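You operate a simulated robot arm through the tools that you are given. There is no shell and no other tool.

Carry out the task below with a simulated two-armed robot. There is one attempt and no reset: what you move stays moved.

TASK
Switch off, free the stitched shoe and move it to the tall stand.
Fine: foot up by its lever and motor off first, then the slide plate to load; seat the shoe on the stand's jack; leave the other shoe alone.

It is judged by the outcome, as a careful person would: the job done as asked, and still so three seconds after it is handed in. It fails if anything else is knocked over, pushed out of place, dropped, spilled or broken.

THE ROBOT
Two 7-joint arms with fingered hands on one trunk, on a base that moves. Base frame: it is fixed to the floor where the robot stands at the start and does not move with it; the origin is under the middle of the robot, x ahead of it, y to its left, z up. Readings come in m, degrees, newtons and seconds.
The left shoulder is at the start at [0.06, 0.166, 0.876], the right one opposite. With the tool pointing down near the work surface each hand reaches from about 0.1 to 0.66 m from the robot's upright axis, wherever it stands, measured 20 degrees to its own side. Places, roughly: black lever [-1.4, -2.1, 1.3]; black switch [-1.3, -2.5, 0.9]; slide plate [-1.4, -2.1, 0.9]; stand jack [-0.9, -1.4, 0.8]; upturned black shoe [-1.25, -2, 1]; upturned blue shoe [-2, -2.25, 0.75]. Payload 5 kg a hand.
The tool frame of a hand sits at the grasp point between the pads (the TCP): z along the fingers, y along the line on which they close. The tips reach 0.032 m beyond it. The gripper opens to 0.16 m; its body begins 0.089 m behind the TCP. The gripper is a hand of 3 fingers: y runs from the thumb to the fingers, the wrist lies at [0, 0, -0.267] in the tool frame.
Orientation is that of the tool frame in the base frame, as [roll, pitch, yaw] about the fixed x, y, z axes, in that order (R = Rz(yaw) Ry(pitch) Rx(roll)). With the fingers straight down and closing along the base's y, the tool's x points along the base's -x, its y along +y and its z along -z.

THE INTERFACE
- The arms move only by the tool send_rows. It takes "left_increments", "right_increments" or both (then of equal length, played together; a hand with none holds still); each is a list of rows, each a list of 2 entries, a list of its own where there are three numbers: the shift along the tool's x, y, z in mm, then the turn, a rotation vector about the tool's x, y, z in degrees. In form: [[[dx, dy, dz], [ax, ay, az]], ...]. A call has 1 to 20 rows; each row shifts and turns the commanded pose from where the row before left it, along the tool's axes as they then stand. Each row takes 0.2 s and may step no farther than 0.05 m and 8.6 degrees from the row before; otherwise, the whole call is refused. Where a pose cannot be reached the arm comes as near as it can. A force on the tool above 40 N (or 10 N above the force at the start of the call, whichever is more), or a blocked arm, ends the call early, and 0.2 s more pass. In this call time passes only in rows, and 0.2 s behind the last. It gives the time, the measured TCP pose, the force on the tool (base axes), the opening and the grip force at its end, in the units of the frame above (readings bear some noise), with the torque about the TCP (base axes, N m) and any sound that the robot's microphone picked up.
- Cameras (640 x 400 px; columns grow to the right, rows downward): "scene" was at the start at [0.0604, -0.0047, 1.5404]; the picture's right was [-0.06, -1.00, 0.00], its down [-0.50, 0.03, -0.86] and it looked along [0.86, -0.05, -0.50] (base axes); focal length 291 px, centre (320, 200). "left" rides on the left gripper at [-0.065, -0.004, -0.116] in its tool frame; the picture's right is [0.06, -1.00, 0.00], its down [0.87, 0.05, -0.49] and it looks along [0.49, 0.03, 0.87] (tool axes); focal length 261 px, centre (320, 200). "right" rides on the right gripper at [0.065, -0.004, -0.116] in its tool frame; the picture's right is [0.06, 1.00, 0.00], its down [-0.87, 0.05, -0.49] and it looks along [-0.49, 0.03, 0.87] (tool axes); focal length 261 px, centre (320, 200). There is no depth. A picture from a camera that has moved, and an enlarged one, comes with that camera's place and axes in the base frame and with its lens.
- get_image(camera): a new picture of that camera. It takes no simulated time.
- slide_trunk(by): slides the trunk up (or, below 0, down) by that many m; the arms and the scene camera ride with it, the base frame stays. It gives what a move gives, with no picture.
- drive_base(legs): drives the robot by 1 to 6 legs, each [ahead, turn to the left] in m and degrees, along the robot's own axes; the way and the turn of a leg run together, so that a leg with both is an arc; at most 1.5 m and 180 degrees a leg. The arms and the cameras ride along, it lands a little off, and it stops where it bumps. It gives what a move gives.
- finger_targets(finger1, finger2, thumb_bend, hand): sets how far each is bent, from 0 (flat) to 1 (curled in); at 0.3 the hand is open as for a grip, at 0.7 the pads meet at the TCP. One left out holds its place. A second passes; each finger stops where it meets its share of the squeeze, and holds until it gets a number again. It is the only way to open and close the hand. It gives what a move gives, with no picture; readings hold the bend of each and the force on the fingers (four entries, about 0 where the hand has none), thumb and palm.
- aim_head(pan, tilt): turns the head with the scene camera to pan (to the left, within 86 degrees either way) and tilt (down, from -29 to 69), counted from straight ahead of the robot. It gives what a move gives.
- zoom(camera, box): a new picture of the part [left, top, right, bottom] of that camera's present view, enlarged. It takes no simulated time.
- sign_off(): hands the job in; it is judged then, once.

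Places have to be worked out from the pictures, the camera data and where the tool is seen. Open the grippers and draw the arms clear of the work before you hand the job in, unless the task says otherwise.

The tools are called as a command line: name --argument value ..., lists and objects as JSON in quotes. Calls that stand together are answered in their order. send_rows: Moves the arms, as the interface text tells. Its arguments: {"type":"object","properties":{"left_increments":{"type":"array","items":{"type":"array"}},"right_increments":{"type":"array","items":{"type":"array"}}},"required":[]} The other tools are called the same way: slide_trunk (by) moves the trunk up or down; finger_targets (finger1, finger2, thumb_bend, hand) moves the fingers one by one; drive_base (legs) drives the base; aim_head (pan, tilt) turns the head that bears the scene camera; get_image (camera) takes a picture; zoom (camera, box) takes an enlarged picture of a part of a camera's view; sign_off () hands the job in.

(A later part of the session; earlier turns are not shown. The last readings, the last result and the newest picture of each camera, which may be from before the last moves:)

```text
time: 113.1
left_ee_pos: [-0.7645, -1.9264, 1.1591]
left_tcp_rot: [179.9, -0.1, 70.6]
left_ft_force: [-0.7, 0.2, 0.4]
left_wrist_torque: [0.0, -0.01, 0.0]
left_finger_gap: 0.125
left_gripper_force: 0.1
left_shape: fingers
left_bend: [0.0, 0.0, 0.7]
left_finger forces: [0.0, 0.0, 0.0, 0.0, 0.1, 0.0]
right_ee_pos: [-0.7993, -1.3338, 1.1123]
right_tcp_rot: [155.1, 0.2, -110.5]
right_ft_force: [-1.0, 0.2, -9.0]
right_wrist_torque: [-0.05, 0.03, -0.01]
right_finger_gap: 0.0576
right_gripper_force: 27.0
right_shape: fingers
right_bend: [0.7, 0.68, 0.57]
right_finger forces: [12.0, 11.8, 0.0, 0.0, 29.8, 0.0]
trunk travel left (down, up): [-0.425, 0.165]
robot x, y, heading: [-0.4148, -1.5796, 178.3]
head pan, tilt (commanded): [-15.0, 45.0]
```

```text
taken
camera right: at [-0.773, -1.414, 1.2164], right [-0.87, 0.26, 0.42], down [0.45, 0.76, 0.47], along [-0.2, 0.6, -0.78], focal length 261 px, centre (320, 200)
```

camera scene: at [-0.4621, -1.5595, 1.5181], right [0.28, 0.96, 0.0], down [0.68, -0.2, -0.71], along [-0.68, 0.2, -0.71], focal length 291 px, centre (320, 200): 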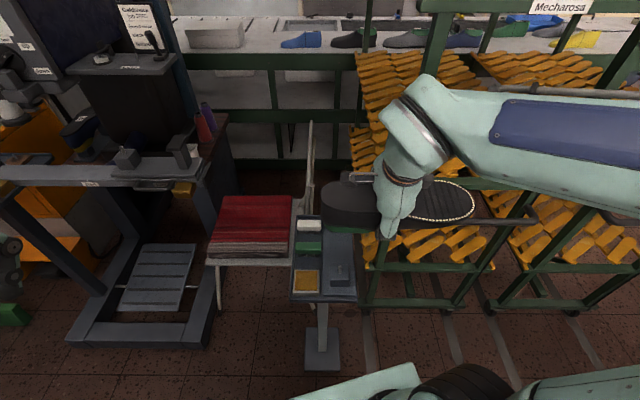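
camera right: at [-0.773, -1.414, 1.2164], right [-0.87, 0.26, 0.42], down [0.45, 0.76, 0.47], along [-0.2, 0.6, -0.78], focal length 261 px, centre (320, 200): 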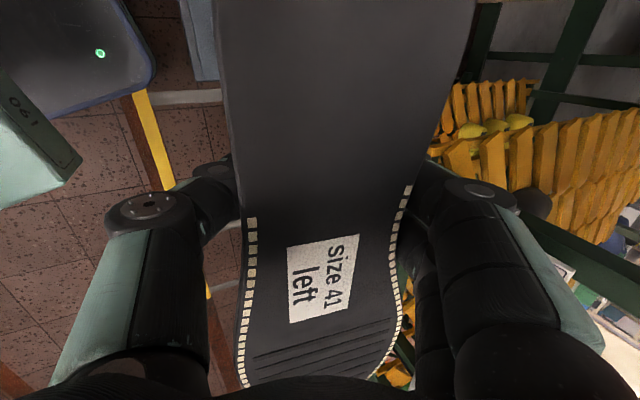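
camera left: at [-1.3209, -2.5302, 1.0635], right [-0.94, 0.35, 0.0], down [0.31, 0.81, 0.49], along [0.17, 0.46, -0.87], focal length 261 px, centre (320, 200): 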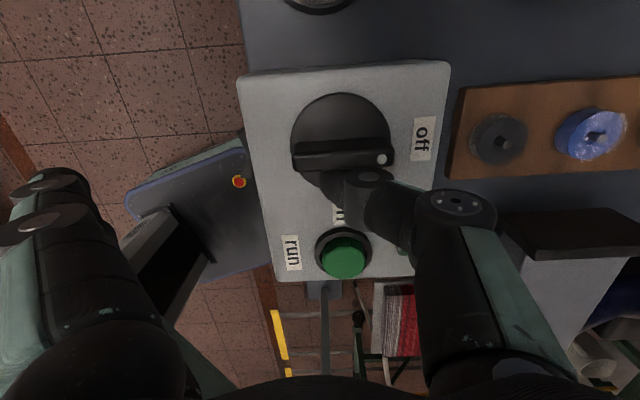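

The stand is straight ahead now. I turn the shoe +92 degrees about the vertical in place (away from rack and stand, at z 1.11), so the toe will point the way the stand's pad lies, and level out the 4.7 degree roll.

send_rows --right_increments '[[[0, 0, 0], [0, 3.55, -7.61]], [[0, 0, 0], [0, 3.55, -7.61]], [[0, 0, 0], [0, 3.55, -7.61]], [[0, 0, 0], [0, 3.55, -7.61]], [[0, 0, 0], [0, 3.55, -7.61]], [[0, 0, 0], [0, 3.55, -7.61]], [[0, 0, 0], [0, 3.55, -7.61]], [[0, 0, 0], [0, 3.55, -7.61]], [[0, 0, 0], [0, 3.55, -7.61]], [[0, 0, 0], [0, 3.55, -7.61]], [[0, 0, 0], [0, 3.55, -7.61]], [[0, 0, 0], [4.7, 0, 0]]]'

get_image --camera "scene"

get_image --camera "right"

```text
time: 115.7
left_ee_pos: [-0.7644, -1.9264, 1.1582]
left_tcp_rot: [179.9, -0.1, 70.6]
left_ft_force: [-0.2, -0.3, -0.1]
left_wrist_torque: [0.04, -0.02, 0.01]
left_finger_gap: 0.1252
left_gripper_force: 0.0
left_shape: fingers
left_bend: [0.0, 0.0, 0.7]
left_finger forces: [0.0, 0.0, 0.0, 0.0, 0.1, 0.1]
right_ee_pos: [-0.7992, -1.3347, 1.1136]
right_tcp_rot: [159.9, -0.1, -18.0]
right_ft_force: [-0.6, 0.0, -9.1]
right_wrist_torque: [-0.01, -0.06, -0.01]
right_finger_gap: 0.0574
right_gripper_force: 26.8
right_shape: fingers
right_bend: [0.7, 0.68, 0.57]
right_finger forces: [12.6, 11.9, 0.1, 0.1, 29.3, 0.0]
trunk travel left (down, up): [-0.425, 0.165]
robot x, y, heading: [-0.4129, -1.5808, 178.7]
head pan, tilt (commanded): [-15.0, 45.0]
```

```text
taken
camera scene: at [-0.4622, -1.5599, 1.5181], right [0.28, 0.96, 0.0], down [0.68, -0.2, -0.71], along [-0.68, 0.2, -0.71], focal length 291 px, centre (320, 200)
```

scene: 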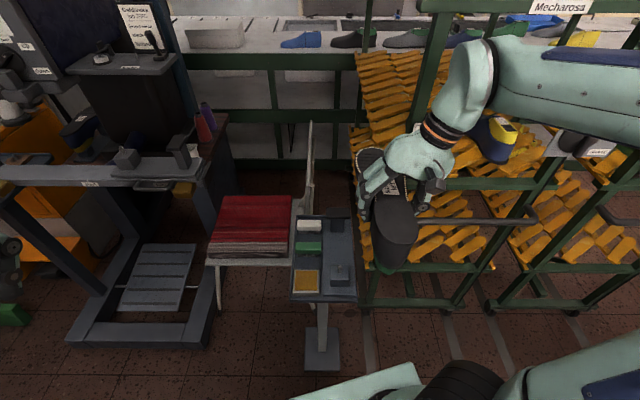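

```text
taken
camera right: at [-0.7235, -1.3129, 1.2211], right [-0.23, -0.91, 0.34], down [-0.79, 0.38, 0.48], along [-0.57, -0.16, -0.81], focal length 261 px, centre (320, 200)
```

right: 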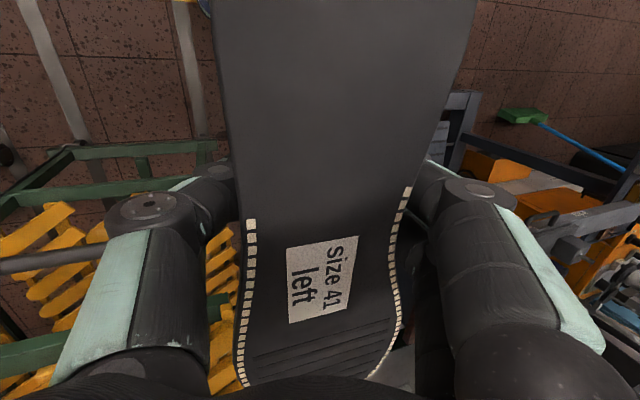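

The shoe's heel now faces me with the toe toward the far side. I zoom in on the shoe end-on and the stand to check it is level.

zoom --camera "scene" --box '[340, 130, 460, 290]'

zoom --camera "scene" --box '[280, 200, 380, 320]'

```text
2.50 times, centred on (400, 210) of scene
camera zoom: at [-0.4622, -1.5599, 1.5181], right [0.28, 0.96, 0.0], down [0.68, -0.2, -0.71], along [-0.68, 0.2, -0.71], focal length 728 px, centre (120, 175)
```

zoom: 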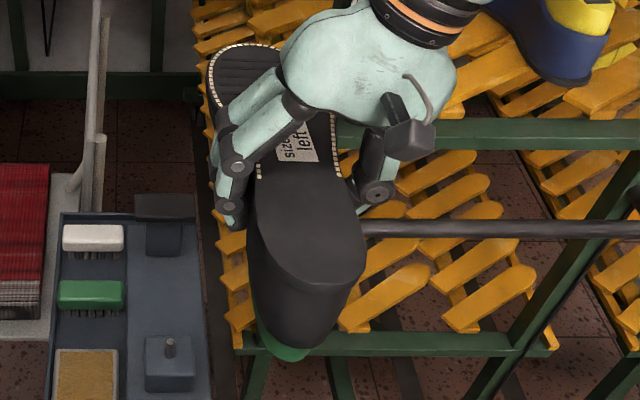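

```text
3.33 times, centred on (330, 260) of scene
camera zoom: at [-0.4622, -1.5599, 1.5181], right [0.28, 0.96, 0.0], down [0.68, -0.2, -0.71], along [-0.68, 0.2, -0.71], focal length 971 px, centre (287, 0)
```

zoom: 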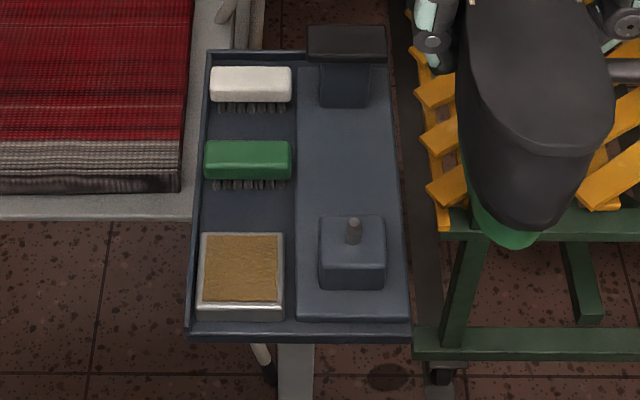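

The shoe is level relative to the tool and aligned; averaging three views the stand pin is at (-0.832, -1.399), so the TCP should seat at about (-0.904, -1.389) with z about 0.912. I move over the jack and stop with the shoe about 8 cm above it.

send_rows --right_increments '[[[-16.5, 9.4, 23.4], [0, 0, 0]], [[-16.5, 9.4, 23.4], [0, 0, 0]], [[-16.5, 9.4, 23.4], [0, 0, 0]], [[-16.5, 9.4, 23.4], [0, 0, 0]], [[-16.5, 9.4, 23.4], [0, 0, 0]]]'

get_image --camera "scene"

zoom --camera "scene" --box '[270, 140, 400, 300]'

```text
time: 116.9
left_ee_pos: [-0.7647, -1.9263, 1.1575]
left_tcp_rot: [179.8, -0.2, 70.5]
left_ft_force: [-0.8, 0.3, -0.3]
left_wrist_torque: [0.01, 0.0, -0.02]
left_finger_gap: 0.1254
left_gripper_force: 0.1
left_shape: fingers
left_bend: [0.0, 0.0, 0.7]
left_finger forces: [0.0, 0.0, 0.1, 0.1, 0.0, 0.0]
right_ee_pos: [-0.9059, -1.3899, 1.0175]
right_tcp_rot: [160.0, -0.2, -18.1]
right_ft_force: [0.1, 0.5, -8.9]
right_wrist_torque: [-0.02, -0.1, 0.01]
right_finger_gap: 0.0576
right_gripper_force: 26.8
right_shape: fingers
right_bend: [0.7, 0.68, 0.57]
right_finger forces: [12.7, 11.5, 0.0, 0.0, 28.9, 0.0]
trunk travel left (down, up): [-0.425, 0.165]
robot x, y, heading: [-0.4144, -1.5811, 178.6]
head pan, tilt (commanded): [-15.0, 45.0]
```

```text
taken
camera scene: at [-0.463, -1.5597, 1.5181], right [0.28, 0.96, 0.0], down [0.68, -0.2, -0.71], along [-0.68, 0.2, -0.71], focal length 291 px, centre (320, 200)
```

scene: 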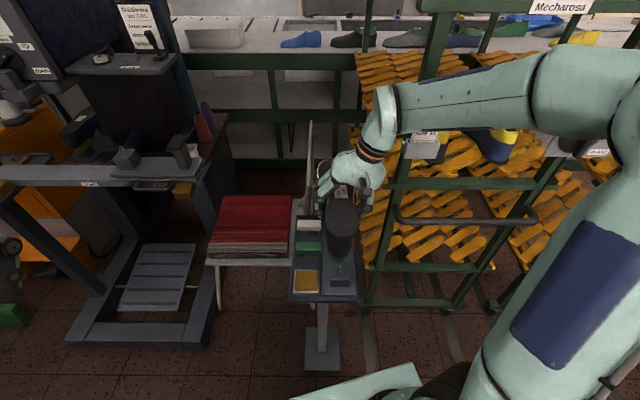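

```text
2.50 times, centred on (335, 220) of scene
camera zoom: at [-0.463, -1.5597, 1.5181], right [0.28, 0.96, 0.0], down [0.68, -0.2, -0.71], along [-0.68, 0.2, -0.71], focal length 728 px, centre (282, 150)
```

zoom: 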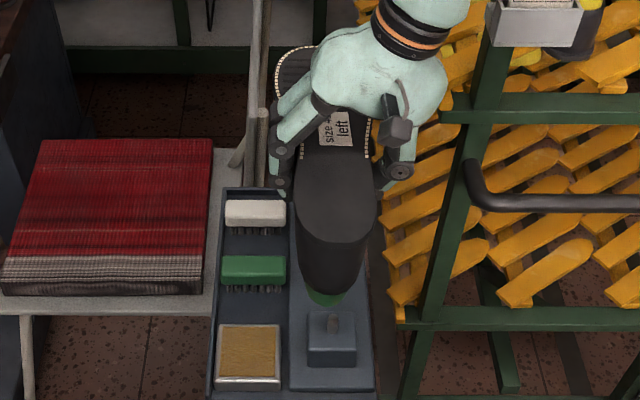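

Laterally the last's bottom is over the pin block. To judge fore-aft and seating I bring the left hand over as a side camera: it moves to the free side of the stand and turns to look across at the jack.

send_rows --left_increments '[[[31, -32, 0], [0, 0, 0]], [[31, -32, 0], [0, 0, 0]], [[31, -32, 0], [0, 0, 0]], [[31, -32, 0], [0, 0, 0]], [[31, -32, 0], [0, 0, 0]], [[0, 0, 0], [0, 0, -6.5]], [[0, 0, 0], [0, 0, -6.5]], [[0, 0, 0], [0, 0, -6.5]], [[0, 0, 0], [0, 7.6, 0]], [[0, 0, 0], [0, 7.6, 0]], [[0, 0, 0], [0, 7.6, 0]], [[0, 0, 0], [0, 7.6, 0]], [[0, 0, 0], [0, 7.6, 0]], [[0, 0, 0], [0, 7.6, 0]], [[0, 0, 0], [0, 7.6, 0]], [[0, 0, 0], [0, 7.6, 0]]]'

get_image --camera "left"

get_image --camera "scene"

```text
time: 120.3
left_ee_pos: [-0.8652, -1.7214, 1.147]
left_tcp_rot: [176.2, -60.7, 87.9]
left_ft_force: [0.1, -0.7, 0.5]
left_wrist_torque: [-0.03, 0.02, 0.01]
left_finger_gap: 0.1253
left_gripper_force: 0.0
left_shape: fingers
left_bend: [0.0, 0.0, 0.7]
left_finger forces: [0.0, 0.0, 0.0, 0.1, 0.0, 0.0]
left hand out of reach, approached as far as the arm can: row 8
right_ee_pos: [-0.9041, -1.3894, 1.0194]
right_tcp_rot: [159.9, -0.1, -18.0]
right_ft_force: [-0.1, 0.0, -8.9]
right_wrist_torque: [-0.03, -0.08, -0.04]
right_finger_gap: 0.0574
right_gripper_force: 26.2
right_shape: fingers
right_bend: [0.7, 0.68, 0.57]
right_finger forces: [12.5, 11.6, 0.0, 0.0, 28.8, 0.1]
trunk travel left (down, up): [-0.425, 0.165]
robot x, y, heading: [-0.4145, -1.5862, 178.6]
head pan, tilt (commanded): [-15.0, 45.0]
```

```text
taken
camera left: at [-0.8818, -1.8554, 1.1461], right [-0.99, 0.12, 0.02], down [0.02, -0.01, 1.0], along [0.12, 0.99, 0.01], focal length 261 px, centre (320, 200)
```

left: 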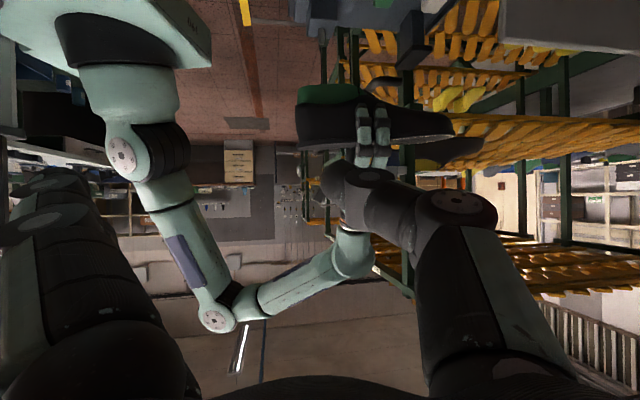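

```text
taken
camera scene: at [-0.4627, -1.5597, 1.5181], right [0.28, 0.96, 0.0], down [0.68, -0.2, -0.71], along [-0.68, 0.2, -0.71], focal length 291 px, centre (320, 200)
```

scene: 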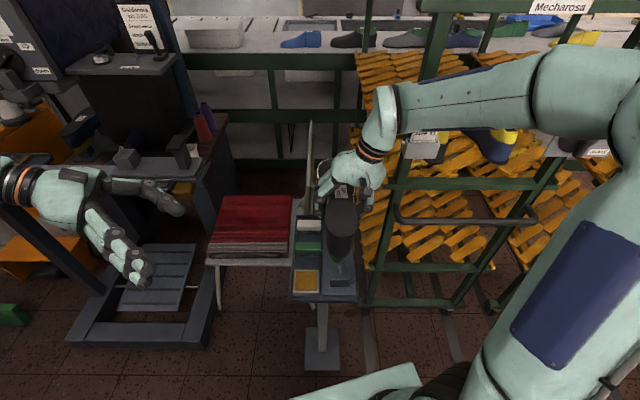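

The left camera now looks straight across at the stand (inverted picture): the shoe with its green last is above the jack's pin. I lower the left hand 0.2 m so the jack is at eye level.

send_rows --left_increments '[[[-35, 0, 19.2], [0, 0, 0]], [[-35, 0, 19.2], [0, 0, 0]], [[-35, 0, 19.2], [0, 0, 0]], [[-35, 0, 19.2], [0, 0, 0]], [[-35, 0, 19.2], [0, 0, 0]]]'

get_image --camera "left"

zoom --camera "left" --box '[220, 100, 500, 280]'

```text
time: 121.5
left_ee_pos: [-0.8615, -1.7261, 0.9479]
left_tcp_rot: [176.2, -60.8, 88.1]
left_ft_force: [0.1, 0.3, -0.5]
left_wrist_torque: [-0.02, 0.0, 0.0]
left_finger_gap: 0.1251
left_gripper_force: 0.0
left_shape: fingers
left_bend: [0.0, 0.0, 0.7]
left_finger forces: [0.1, 0.0, 0.0, 0.1, 0.1, 0.0]
right_ee_pos: [-0.9059, -1.3894, 1.0197]
right_tcp_rot: [159.9, 0.0, -18.1]
right_ft_force: [-0.2, 0.1, -8.5]
right_wrist_torque: [-0.07, -0.06, 0.01]
right_finger_gap: 0.0576
right_gripper_force: 26.6
right_shape: fingers
right_bend: [0.7, 0.68, 0.57]
right_finger forces: [12.5, 11.6, 0.0, 0.1, 28.7, 0.0]
trunk travel left (down, up): [-0.425, 0.165]
robot x, y, heading: [-0.418, -1.579, 178.5]
head pan, tilt (commanded): [-15.0, 45.0]
```

```text
taken
camera left: at [-0.8768, -1.8583, 0.9453], right [-0.99, 0.12, 0.02], down [0.02, -0.01, 1.0], along [0.12, 0.99, 0.0], focal length 261 px, centre (320, 200)
```

left: 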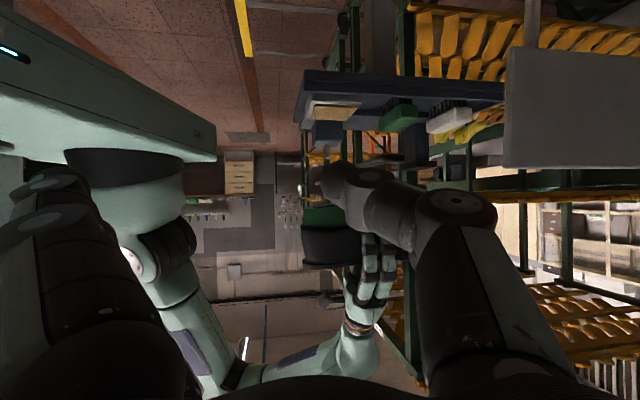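

```text
2.22 times, centred on (360, 190) of left
camera zoom: at [-0.8768, -1.8583, 0.9453], right [-0.99, 0.12, 0.02], down [0.02, -0.01, 1.0], along [0.12, 0.99, 0.0], focal length 579 px, centre (231, 222)
```

zoom: 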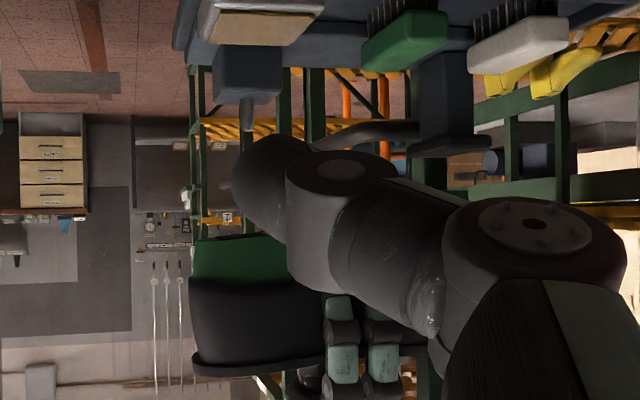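

The side view works but my left thumb blocks the middle. I straighten the left thumb out of the way and look again.

finger_targets --hand "left" --finger1 0.0 --finger2 0.0 --thumb_bend 0.0

zoom --camera "left" --box '[220, 80, 500, 300]'

```text
time: 122.5
left_ee_pos: [-0.8605, -1.7249, 0.947]
left_tcp_rot: [176.2, -60.6, 88.0]
left_ft_force: [0.3, 0.7, -0.9]
left_wrist_torque: [0.01, 0.03, -0.03]
left_finger_gap: 0.2262
left_gripper_force: 0.1
left_shape: fingers
left_bend: [0.0, 0.0, 0.0]
left_finger forces: [0.0, 0.1, 0.1, 0.0, 0.0, 0.0]
right_ee_pos: [-0.9042, -1.3899, 1.0201]
right_tcp_rot: [159.8, -0.1, -18.1]
right_ft_force: [1.1, 0.4, -8.3]
right_wrist_torque: [-0.05, -0.04, 0.01]
right_finger_gap: 0.0578
right_gripper_force: 26.4
right_shape: fingers
right_bend: [0.7, 0.68, 0.57]
right_finger forces: [12.5, 11.6, 0.1, 0.0, 28.7, 0.0]
trunk travel left (down, up): [-0.425, 0.165]
robot x, y, heading: [-0.413, -1.5837, 178.3]
head pan, tilt (commanded): [-15.0, 45.0]
```

```text
1.82 times, centred on (360, 190) of left
camera zoom: at [-0.8766, -1.8582, 0.946], right [-0.99, 0.12, 0.02], down [0.02, -0.01, 1.0], along [0.12, 0.99, 0.0], focal length 474 px, centre (247, 218)
```

zoom: 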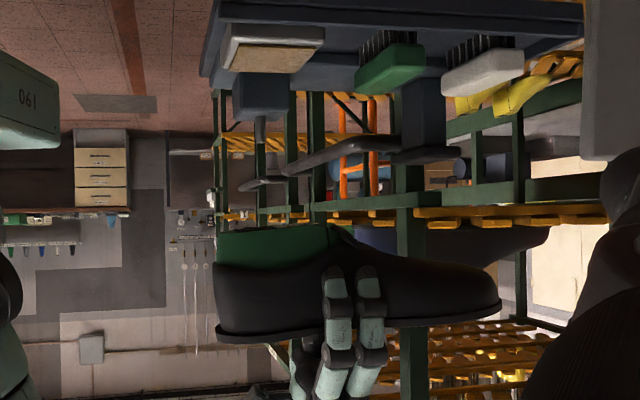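

The side view is clear: pin under the green last, pad under the toe. Fore-aft, the pin sits 4.9 cm from the heel end versus 4.7-5.1 cm measured on the machine, so that is good. I lower 55 mm and check both directions again just above the pin.

send_rows --right_increments '[[[0, -6.3, 17.2], [0, 0, 0]], [[0, -6.3, 17.2], [0, 0, 0]], [[0, -6.3, 17.2], [0, 0, 0]]]'

zoom --camera "left" --box '[220, 80, 500, 300]'

zoom --camera "scene" --box '[290, 180, 380, 300]'

```text
time: 123.3
left_ee_pos: [-0.8602, -1.7244, 0.9474]
left_tcp_rot: [176.2, -60.7, 88.2]
left_ft_force: [0.0, 0.4, -0.2]
left_wrist_torque: [0.01, 0.01, 0.02]
left_finger_gap: 0.226
left_gripper_force: 0.1
left_shape: fingers
left_bend: [0.0, 0.0, 0.0]
left_finger forces: [0.0, 0.0, 0.0, 0.1, 0.1, 0.1]
right_ee_pos: [-0.9047, -1.3883, 0.9647]
right_tcp_rot: [159.9, -0.1, -18.0]
right_ft_force: [0.0, -0.1, -7.6]
right_wrist_torque: [-0.04, -0.03, 0.01]
right_finger_gap: 0.0571
right_gripper_force: 26.6
right_shape: fingers
right_bend: [0.7, 0.68, 0.57]
right_finger forces: [12.4, 11.6, 0.1, 0.0, 28.6, 0.0]
trunk travel left (down, up): [-0.425, 0.165]
robot x, y, heading: [-0.4099, -1.5851, 178.4]
head pan, tilt (commanded): [-15.0, 45.0]
```

```text
1.82 times, centred on (360, 190) of left
camera zoom: at [-0.8767, -1.858, 0.946], right [-0.99, 0.12, 0.02], down [0.02, -0.01, 1.0], along [0.12, 0.99, 0.0], focal length 474 px, centre (247, 218)
```

zoom: 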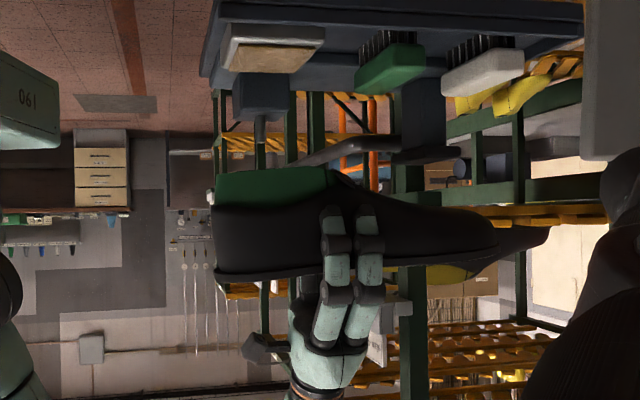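

```text
3.33 times, centred on (335, 240) of scene
camera zoom: at [-0.4625, -1.5593, 1.5181], right [0.28, 0.96, 0.0], down [0.68, -0.2, -0.71], along [-0.68, 0.2, -0.71], focal length 971 px, centre (270, 67)
```

zoom: 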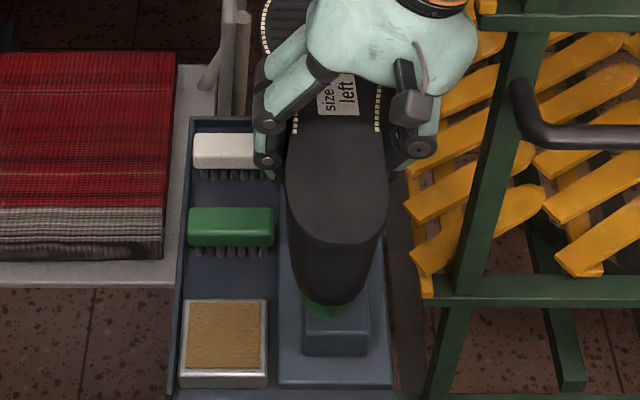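

Heights check out (toe-to-heel difference 29 mm vs 33 mm needed), but from the heel side the last's bottom looks about 1 cm to the left of the pin. To be sure, I raise the shoe so the left camera can see the underside of the last and find its socket.

send_rows --right_increments '[[[0, 15.5, -42.3], [0, 0, 0]], [[0, 15.5, -42.3], [0, 0, 0]], [[0, 15.5, -42.3], [0, 0, 0]], [[0, 15.5, -42.3], [0, 0, 0]], [[0, 15.5, -42.3], [0, 0, 0]], [[0, 15.5, -42.3], [0, 0, 0]]]'

get_image --camera "left"

zoom --camera "left" --box '[240, 280, 460, 400]'

```text
time: 124.7
left_ee_pos: [-0.859, -1.7253, 0.9469]
left_tcp_rot: [176.2, -60.7, 88.2]
left_ft_force: [0.9, 0.0, -0.6]
left_wrist_torque: [0.01, 0.03, -0.01]
left_finger_gap: 0.2256
left_gripper_force: 0.1
left_shape: fingers
left_bend: [0.0, 0.0, 0.0]
left_finger forces: [0.0, 0.0, 0.0, 0.1, 0.0, 0.1]
right_ee_pos: [-0.9056, -1.3892, 1.2356]
right_tcp_rot: [159.9, 0.0, -18.0]
right_ft_force: [-0.1, 0.5, -8.0]
right_wrist_torque: [-0.04, -0.06, 0.0]
right_finger_gap: 0.0575
right_gripper_force: 27.1
right_shape: fingers
right_bend: [0.7, 0.67, 0.57]
right_finger forces: [12.6, 11.8, 0.0, 0.1, 29.0, 0.0]
trunk travel left (down, up): [-0.425, 0.165]
robot x, y, heading: [-0.4137, -1.5821, 178.5]
head pan, tilt (commanded): [-15.0, 45.0]
```

```text
taken
camera left: at [-0.8764, -1.8583, 0.946], right [-0.99, 0.12, 0.02], down [0.02, -0.01, 1.0], along [0.12, 0.99, 0.0], focal length 261 px, centre (320, 200)
```

left: 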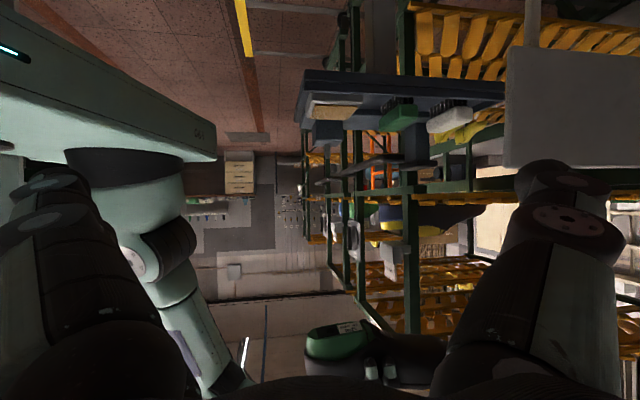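

```text
2.91 times, centred on (350, 340) of left
camera zoom: at [-0.8764, -1.8583, 0.946], right [-0.99, 0.12, 0.02], down [0.02, -0.01, 1.0], along [0.12, 0.99, 0.0], focal length 758 px, centre (233, -207)
```

zoom: 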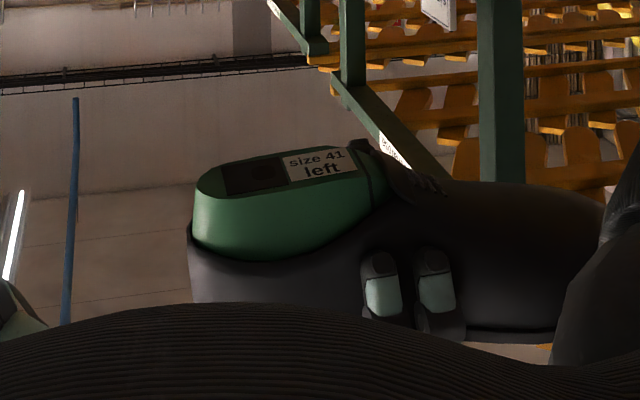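

The socket is visible: a dark plate with a hole in the green underside, near the heel. I zoom in further to locate the hole precisely.

zoom --camera "left" --box '[300, 315, 380, 375]'

zoom --camera "left" --box '[290, 100, 410, 190]'

```text
6.67 times, centred on (340, 345) of left
camera zoom: at [-0.8764, -1.8583, 0.946], right [-0.99, 0.12, 0.02], down [0.02, -0.01, 1.0], along [0.12, 0.99, 0.0], focal length 1738 px, centre (187, -767)
```

zoom: 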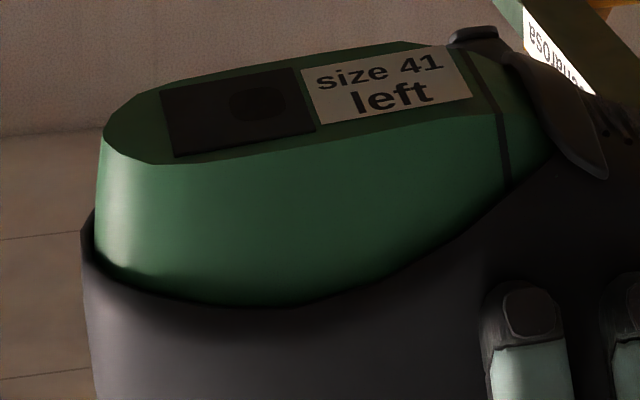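

```text
4.44 times, centred on (350, 145) of left
camera zoom: at [-0.8764, -1.8583, 0.946], right [-0.99, 0.12, 0.02], down [0.02, -0.01, 1.0], along [0.12, 0.99, 0.0], focal length 1158 px, centre (187, 444)
```

zoom: 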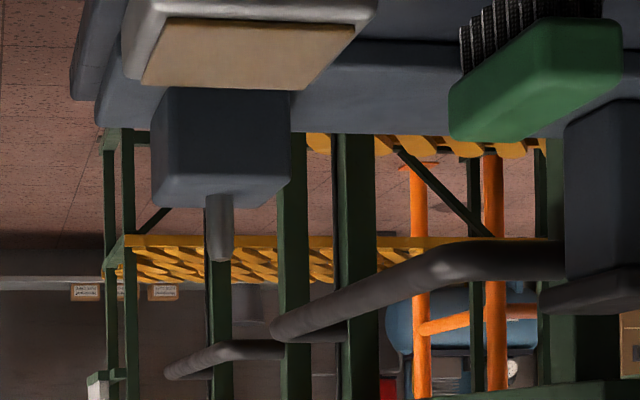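

The hole is about 16 mm wide and the pin about 11 mm, so I need a few millimetres of accuracy. I lower the shoe by a known 10 cm and view the hole again to triangulate its position from the fixed left camera.

send_rows --right_increments '[[[0, -11.5, 31.3], [0, 0, 0]], [[0, -11.5, 31.3], [0, 0, 0]], [[0, -11.5, 31.3], [0, 0, 0]]]'

zoom --camera "left" --box '[300, 255, 380, 315]'

```text
time: 125.5
left_ee_pos: [-0.86, -1.7249, 0.9464]
left_tcp_rot: [176.3, -60.7, 88.1]
left_ft_force: [-0.1, -0.4, 0.9]
left_wrist_torque: [0.02, -0.01, -0.03]
left_finger_gap: 0.2261
left_gripper_force: 0.1
left_shape: fingers
left_bend: [0.0, 0.0, 0.0]
left_finger forces: [0.0, 0.1, 0.0, 0.1, 0.0, 0.0]
right_ee_pos: [-0.9047, -1.3892, 1.1347]
right_tcp_rot: [159.8, 0.0, -18.1]
right_ft_force: [-0.4, 0.4, -7.8]
right_wrist_torque: [-0.06, -0.05, 0.02]
right_finger_gap: 0.0572
right_gripper_force: 26.4
right_shape: fingers
right_bend: [0.7, 0.67, 0.57]
right_finger forces: [12.7, 11.5, 0.0, 0.1, 28.8, 0.1]
trunk travel left (down, up): [-0.425, 0.165]
robot x, y, heading: [-0.4146, -1.5843, 178.8]
head pan, tilt (commanded): [-15.0, 45.0]
```

```text
6.67 times, centred on (340, 285) of left
camera zoom: at [-0.8767, -1.858, 0.946], right [-0.99, 0.12, 0.02], down [0.02, -0.01, 1.0], along [0.12, 0.99, 0.0], focal length 1738 px, centre (187, -367)
```

zoom: 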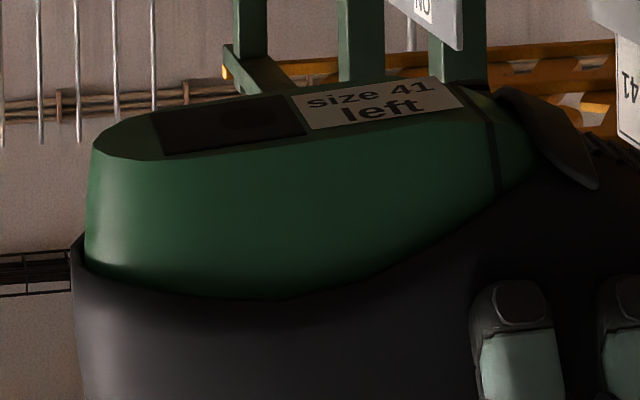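

The two views give the hole at about (-0.836, -1.405) for the present TCP, i.e. roughly 5-6 mm short of the pin sideways. To pin down depth better I shift the left camera 10 cm sideways with the shoe still, for proper parallax on both hole and pin.

send_rows --left_increments '[[[0.6, 33.2, 3.2], [0, 0, 0]], [[0.6, 33.2, 3.2], [0, 0, 0]], [[0.6, 33.2, 3.2], [0, 0, 0]]]'

get_image --camera "left"

```text
time: 126.3
left_ee_pos: [-0.7594, -1.7259, 0.9477]
left_tcp_rot: [176.3, -60.7, 88.0]
left_ft_force: [-0.2, 0.1, -0.1]
left_wrist_torque: [-0.03, 0.02, 0.05]
left_finger_gap: 0.2263
left_gripper_force: 0.0
left_shape: fingers
left_bend: [0.0, 0.0, 0.0]
left_finger forces: [0.1, 0.1, 0.1, 0.0, 0.0, 0.0]
right_ee_pos: [-0.9052, -1.3892, 1.1359]
right_tcp_rot: [159.7, -0.2, -18.0]
right_ft_force: [-0.5, 0.7, -9.5]
right_wrist_torque: [-0.03, -0.06, 0.01]
right_finger_gap: 0.0576
right_gripper_force: 26.6
right_shape: fingers
right_bend: [0.7, 0.67, 0.57]
right_finger forces: [12.7, 11.6, 0.1, 0.1, 28.8, 0.1]
trunk travel left (down, up): [-0.425, 0.165]
robot x, y, heading: [-0.4154, -1.5835, 178.5]
head pan, tilt (commanded): [-15.0, 45.0]
```

```text
taken
camera left: at [-0.7763, -1.8585, 0.9471], right [-0.99, 0.12, 0.02], down [0.02, -0.01, 1.0], along [0.12, 0.99, 0.0], focal length 261 px, centre (320, 200)
```

left: 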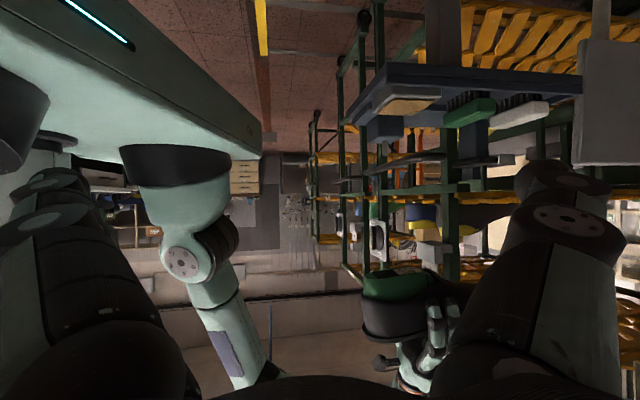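

Both pin and last are in view from the new position. I zoom on each with the same scale.

zoom --camera "left" --box '[355, 255, 435, 315]'

zoom --camera "left" --box '[355, 110, 435, 170]'

```text
6.67 times, centred on (395, 285) of left
camera zoom: at [-0.7763, -1.8585, 0.9471], right [-0.99, 0.12, 0.02], down [0.02, -0.01, 1.0], along [0.12, 0.99, 0.0], focal length 1738 px, centre (-180, -367)
```

zoom: 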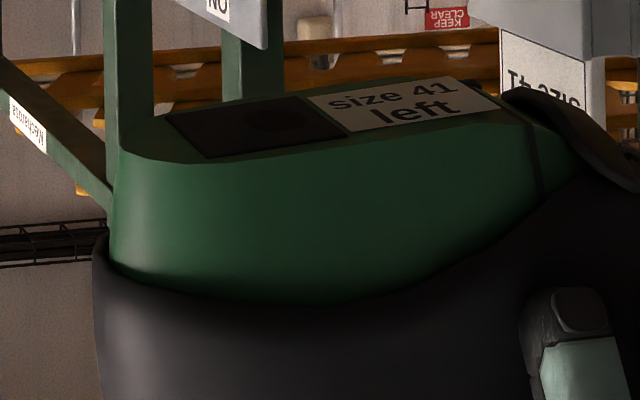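

```text
6.67 times, centred on (395, 140) of left
camera zoom: at [-0.7763, -1.8585, 0.9471], right [-0.99, 0.12, 0.02], down [0.02, -0.01, 1.0], along [0.12, 0.99, 0.0], focal length 1738 px, centre (-180, 600)
```

zoom: 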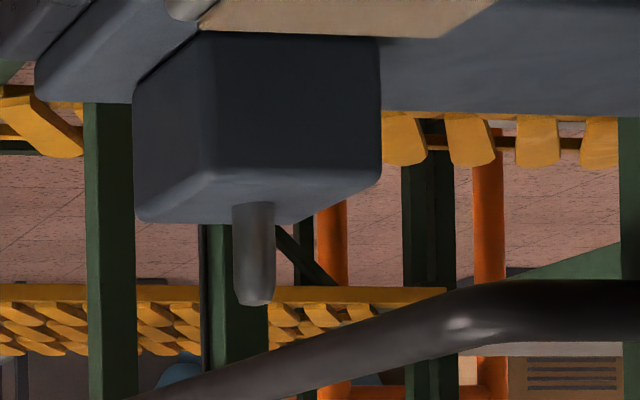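

Triangulation gives the hole at (-0.837, -1.405) and the pin at (-0.836, -1.401, base z 0.850, tip 0.875), and the socket plate shows about 2-3 degrees of toe-down pitch. I correct the pitch by 2 degrees, shift about 4 mm, and lower to just above the pin.

send_rows --right_increments '[[[0, 0, 0], [0, -1.88, -0.68]], [[2.2, -3.7, -1.4], [0, 0, 0]], [[1.6, -15.5, 42.2], [0, 0, 0]], [[1.6, -15.5, 42.2], [0, 0, 0]], [[1.6, -15.5, 42.2], [0, 0, 0]], [[1.3, -12, 33], [0, 0, 0]]]'

zoom --camera "left" --box '[340, 100, 520, 235]'

zoom --camera "scene" --box '[290, 180, 380, 300]'

```text
time: 127.7
left_ee_pos: [-0.7612, -1.7259, 0.948]
left_tcp_rot: [176.2, -60.6, 88.2]
left_ft_force: [-0.5, -0.4, -0.6]
left_wrist_torque: [-0.02, -0.03, 0.02]
left_finger_gap: 0.2259
left_gripper_force: 0.1
left_shape: fingers
left_bend: [0.0, 0.0, 0.0]
left_finger forces: [0.0, 0.0, 0.1, 0.0, 0.0, 0.0]
right_ee_pos: [-0.9029, -1.3855, 0.9616]
right_tcp_rot: [159.8, 1.9, -18.0]
right_ft_force: [-0.4, 0.0, -8.7]
right_wrist_torque: [-0.07, -0.06, -0.01]
right_finger_gap: 0.0576
right_gripper_force: 26.1
right_shape: fingers
right_bend: [0.7, 0.67, 0.57]
right_finger forces: [12.7, 11.4, 0.0, 0.0, 28.7, 0.0]
trunk travel left (down, up): [-0.425, 0.165]
robot x, y, heading: [-0.4117, -1.5802, 178.5]
head pan, tilt (commanded): [-15.0, 45.0]
```

```text
2.96 times, centred on (430, 168) of left
camera zoom: at [-0.7772, -1.8583, 0.9469], right [-0.99, 0.12, 0.02], down [0.02, -0.01, 1.0], along [0.12, 0.99, 0.0], focal length 772 px, centre (-6, 296)
```

zoom: 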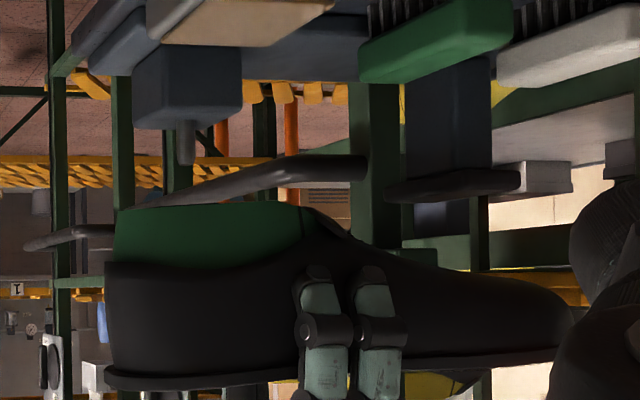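

```text
3.33 times, centred on (335, 240) of scene
camera zoom: at [-0.4627, -1.5593, 1.5181], right [0.28, 0.96, 0.0], down [0.68, -0.2, -0.71], along [-0.68, 0.2, -0.71], focal length 971 px, centre (270, 67)
```

zoom: 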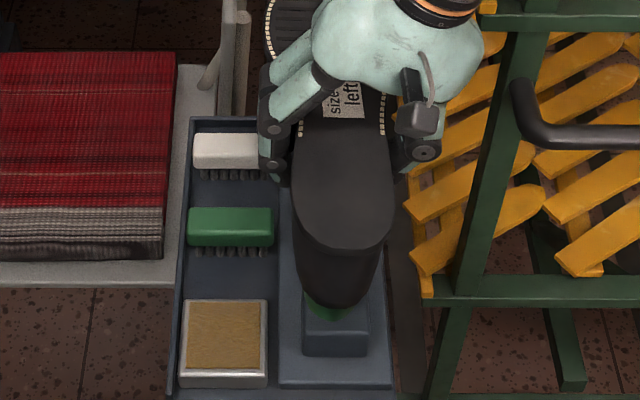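

The last's underside is now level and hovering about 2 cm above the pin tip, with the heel over the block. I lower 24 mm in small steps to just reach the pin tip, then read the forces.

send_rows --right_increments '[[[0.2, -2.1, 5.6], [0, 0, 0]], [[0.2, -2.1, 5.6], [0, 0, 0]], [[0.2, -2.1, 5.6], [0, 0, 0]], [[0.2, -2.1, 5.6], [0, 0, 0]]]'

zoom --camera "left" --box '[340, 100, 520, 235]'

```text
time: 128.7
left_ee_pos: [-0.761, -1.725, 0.9479]
left_tcp_rot: [176.3, -60.8, 88.1]
left_ft_force: [-0.4, 0.0, -0.6]
left_wrist_torque: [-0.03, 0.0, 0.03]
left_finger_gap: 0.2261
left_gripper_force: 0.1
left_shape: fingers
left_bend: [0.0, 0.0, 0.0]
left_finger forces: [0.0, 0.1, 0.0, 0.1, 0.0, 0.0]
right_ee_pos: [-0.9003, -1.3867, 0.9405]
right_tcp_rot: [159.8, 1.9, -18.0]
right_ft_force: [-0.1, -0.1, -8.6]
right_wrist_torque: [-0.05, -0.06, 0.01]
right_finger_gap: 0.0574
right_gripper_force: 27.2
right_shape: fingers
right_bend: [0.7, 0.67, 0.57]
right_finger forces: [12.7, 11.5, 0.0, 0.1, 28.7, 0.0]
trunk travel left (down, up): [-0.425, 0.165]
robot x, y, heading: [-0.4111, -1.5815, 178.3]
head pan, tilt (commanded): [-15.0, 45.0]
```

```text
2.96 times, centred on (430, 168) of left
camera zoom: at [-0.777, -1.8583, 0.947], right [-0.99, 0.12, 0.02], down [0.02, -0.01, 1.0], along [0.12, 0.99, 0.0], focal length 772 px, centre (-6, 296)
```

zoom: 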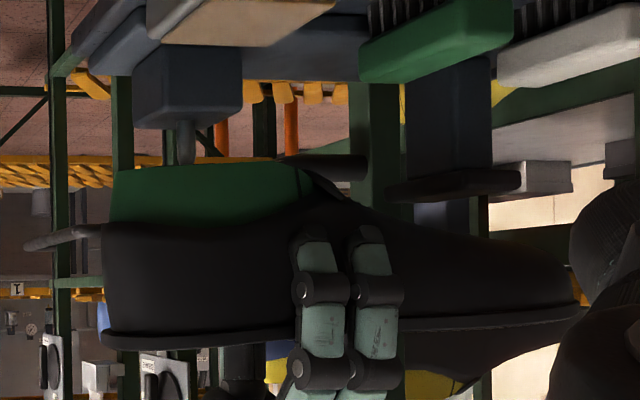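

The pin tip is right at the last's underside with no contact force yet. I lower another 12 mm in 3 mm steps to see whether the pin enters.

send_rows --right_increments '[[[0.1, -1.03, 2.81], [0, 0, 0]], [[0.1, -1.03, 2.81], [0, 0, 0]], [[0.1, -1.03, 2.81], [0, 0, 0]]]'

zoom --camera "left" --box '[340, 100, 520, 235]'

```text
time: 129.5
left_ee_pos: [-0.7596, -1.7264, 0.9483]
left_tcp_rot: [176.2, -60.7, 88.1]
left_ft_force: [-0.4, 0.3, -0.9]
left_wrist_torque: [0.0, 0.06, 0.02]
left_finger_gap: 0.2262
left_gripper_force: 0.0
left_shape: fingers
left_bend: [0.0, 0.0, 0.0]
left_finger forces: [0.0, 0.0, 0.0, 0.0, 0.1, 0.0]
right_ee_pos: [-0.9015, -1.3868, 0.9308]
right_tcp_rot: [159.8, 1.9, -18.0]
right_ft_force: [-1.6, 0.5, -4.5]
right_wrist_torque: [-0.08, -0.28, -0.01]
right_finger_gap: 0.0568
right_gripper_force: 26.3
right_shape: fingers
right_bend: [0.7, 0.66, 0.57]
right_finger forces: [13.0, 11.1, 0.0, 0.0, 27.7, 0.0]
trunk travel left (down, up): [-0.425, 0.165]
robot x, y, heading: [-0.4119, -1.5828, 178.5]
head pan, tilt (commanded): [-15.0, 45.0]
```

```text
2.96 times, centred on (430, 168) of left
camera zoom: at [-0.7769, -1.8584, 0.947], right [-0.99, 0.12, 0.02], down [0.02, -0.01, 1.0], along [0.12, 0.99, 0.0], focal length 772 px, centre (-6, 296)
```

zoom: 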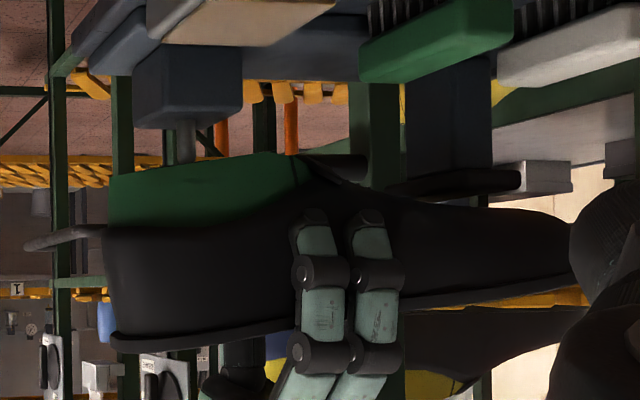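

The heel stopped while the hand went on: the pin touched the plate beside the hole and the shoe pivoted a few degrees in my grip. I raise it again to re-measure the socket.

send_rows --right_increments '[[[-0.4, 4, -11], [0, 0, 0]], [[-1.6, 15.5, -42.2], [0, 0, 0]], [[-1.6, 15.5, -42.2], [0, 0, 0]], [[-1.6, 15.5, -42.2], [0, 0, 0]], [[-1.6, 15.5, -42.2], [0, 0, 0]]]'

get_image --camera "left"

zoom --camera "left" --box '[355, 255, 435, 315]'

```text
time: 130.7
left_ee_pos: [-0.7599, -1.7248, 0.9489]
left_tcp_rot: [176.3, -60.7, 88.0]
left_ft_force: [0.3, -0.4, 0.6]
left_wrist_torque: [-0.01, 0.02, -0.01]
left_finger_gap: 0.2263
left_gripper_force: 0.0
left_shape: fingers
left_bend: [0.0, 0.0, 0.0]
left_finger forces: [0.1, 0.0, 0.0, 0.1, 0.1, 0.0]
right_ee_pos: [-0.9012, -1.3848, 1.1237]
right_tcp_rot: [159.9, 1.9, -18.0]
right_ft_force: [0.5, -0.2, -9.6]
right_wrist_torque: [-0.03, -0.08, 0.0]
right_finger_gap: 0.0567
right_gripper_force: 26.3
right_shape: fingers
right_bend: [0.7, 0.66, 0.57]
right_finger forces: [12.8, 11.1, 0.1, 0.1, 28.4, 0.1]
trunk travel left (down, up): [-0.425, 0.165]
robot x, y, heading: [-0.4124, -1.5819, 178.6]
head pan, tilt (commanded): [-15.0, 45.0]
```

```text
taken
camera left: at [-0.7766, -1.8585, 0.947], right [-0.99, 0.12, 0.02], down [0.02, -0.01, 1.0], along [0.12, 0.99, 0.0], focal length 261 px, centre (320, 200)
```

left: 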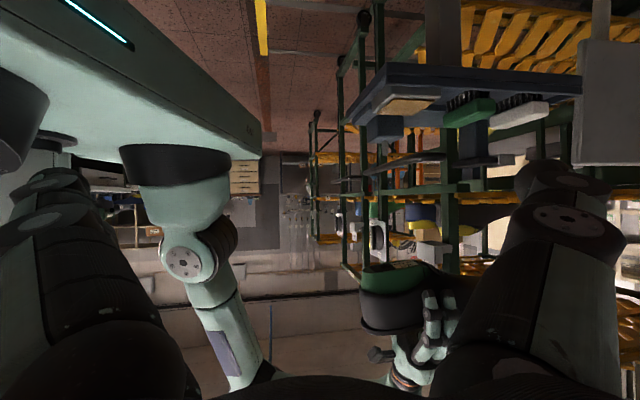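

```text
6.67 times, centred on (395, 285) of left
camera zoom: at [-0.7766, -1.8585, 0.947], right [-0.99, 0.12, 0.02], down [0.02, -0.01, 1.0], along [0.12, 0.99, 0.0], focal length 1738 px, centre (-180, -367)
```

zoom: 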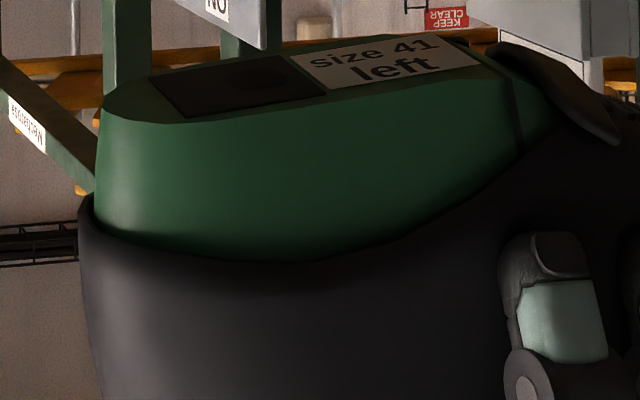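

The plate now reads about 4 degrees toe-down. Before trying again I want a sharper look at the hole: I raise the shoe, tilt the left camera up about 21 degrees and bring it closer.

send_rows --left_increments '[[[0, 0, 0], [0, 7, 0]], [[0, 0, 0], [0, 7, 0]], [[0, 0, 0], [0, 7, 0]], [[0, -20, 30], [0, 0, 0]], [[0, -20, 30], [0, 0, 0]], [[0, -20, 30], [0, 0, 0]]]' --right_increments '[[[-1.6, 15.5, -42.2], [0, 0, 0]], [[-1.6, 15.5, -42.2], [0, 0, 0]], [[-1.6, 15.5, -42.2], [0, 0, 0]], [[0, 0, 0], [0, 0, 0]], [[0, 0, 0], [0, 0, 0]], [[0, 0, 0], [0, 0, 0]]]'

get_image --camera "left"

```text
time: 132.1
left_ee_pos: [-0.8109, -1.6295, 0.9312]
left_tcp_rot: [167.0, -81.4, 97.6]
left_ft_force: [0.2, 0.1, 0.1]
left_wrist_torque: [-0.02, 0.01, -0.02]
left_finger_gap: 0.2261
left_gripper_force: 0.2
left_shape: fingers
left_bend: [0.0, 0.0, 0.0]
left_finger forces: [0.0, 0.0, 0.0, 0.1, 0.0, 0.1]
right_ee_pos: [-0.9006, -1.3842, 1.2592]
right_tcp_rot: [159.7, 1.8, -18.1]
right_ft_force: [0.5, 0.6, -7.7]
right_wrist_torque: [-0.09, -0.1, -0.01]
right_finger_gap: 0.0566
right_gripper_force: 25.8
right_shape: fingers
right_bend: [0.7, 0.66, 0.57]
right_finger forces: [12.9, 10.9, 0.0, 0.1, 28.1, 0.0]
trunk travel left (down, up): [-0.425, 0.165]
robot x, y, heading: [-0.4154, -1.5819, 178.4]
head pan, tilt (commanded): [-15.0, 45.0]
```

```text
taken
camera left: at [-0.8254, -1.7531, 0.8831], right [-0.99, 0.1, 0.03], down [-0.01, -0.36, 0.93], along [0.1, 0.93, 0.36], focal length 261 px, centre (320, 200)
```

left: 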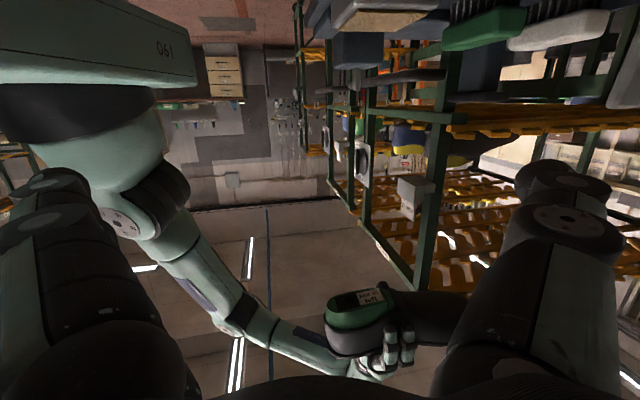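

zoom --camera "left" --box '[320, 275, 400, 335]'

zoom --camera "left" --box '[335, 285, 375, 315]'

```text
6.67 times, centred on (360, 305) of left
camera zoom: at [-0.8254, -1.7531, 0.8831], right [-0.99, 0.1, 0.03], down [-0.01, -0.36, 0.93], along [0.1, 0.93, 0.36], focal length 1738 px, centre (53, -500)
```

zoom: 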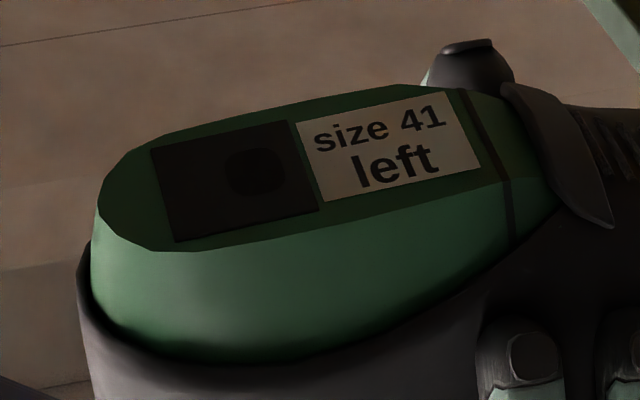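

```text
13.33 times, centred on (355, 300) of left
camera zoom: at [-0.8254, -1.7531, 0.8831], right [-0.99, 0.1, 0.03], down [-0.01, -0.36, 0.93], along [0.1, 0.93, 0.36], focal length 3475 px, centre (-147, -1133)
```

zoom: 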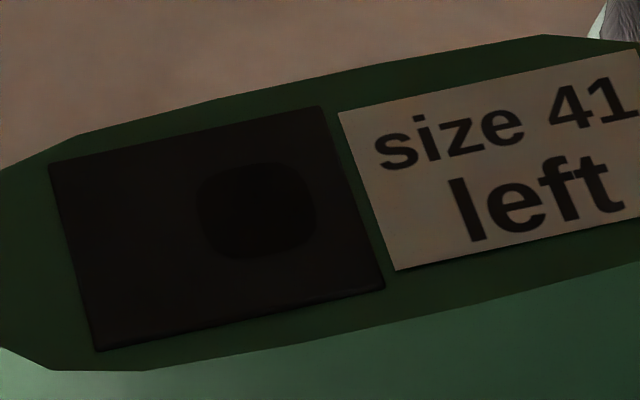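

Now the hole is sharp: on the plate's centreline, 6.5 mm toward the toe from the plate centre. I shift this camera 8 cm sideways for parallax from this steeper angle.

send_rows --left_increments '[[[0.8, -39.8, -3.8], [0, 0, 0]], [[0.8, -39.8, -3.8], [0, 0, 0]]]'

get_image --camera "left"

```text
time: 132.7
left_ee_pos: [-0.8908, -1.6291, 0.9316]
left_tcp_rot: [167.2, -81.4, 97.6]
left_ft_force: [-0.9, 0.7, 0.4]
left_wrist_torque: [-0.01, -0.02, -0.01]
left_finger_gap: 0.2261
left_gripper_force: 0.1
left_shape: fingers
left_bend: [0.0, 0.0, 0.0]
left_finger forces: [0.0, 0.0, 0.0, 0.1, 0.0, 0.0]
right_ee_pos: [-0.9013, -1.3865, 1.2587]
right_tcp_rot: [159.9, 1.9, -17.9]
right_ft_force: [-0.2, 0.6, -8.3]
right_wrist_torque: [-0.03, -0.14, 0.02]
right_finger_gap: 0.0568
right_gripper_force: 26.3
right_shape: fingers
right_bend: [0.7, 0.66, 0.57]
right_finger forces: [12.7, 11.0, 0.0, 0.1, 28.1, 0.0]
trunk travel left (down, up): [-0.425, 0.165]
robot x, y, heading: [-0.413, -1.5819, 178.5]
head pan, tilt (commanded): [-15.0, 45.0]
```

```text
taken
camera left: at [-0.9046, -1.7532, 0.8828], right [-0.99, 0.1, 0.03], down [-0.01, -0.36, 0.93], along [0.1, 0.93, 0.36], focal length 261 px, centre (320, 200)
```

left: 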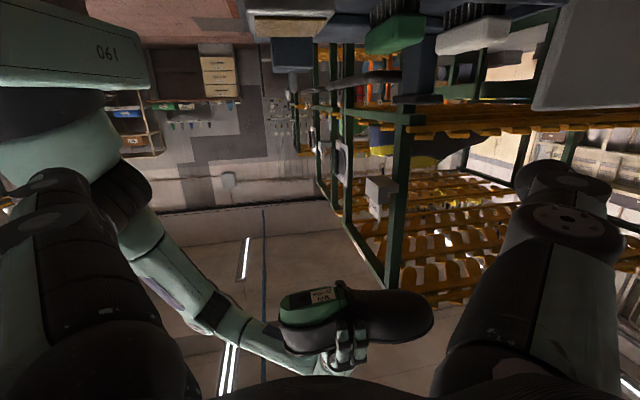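

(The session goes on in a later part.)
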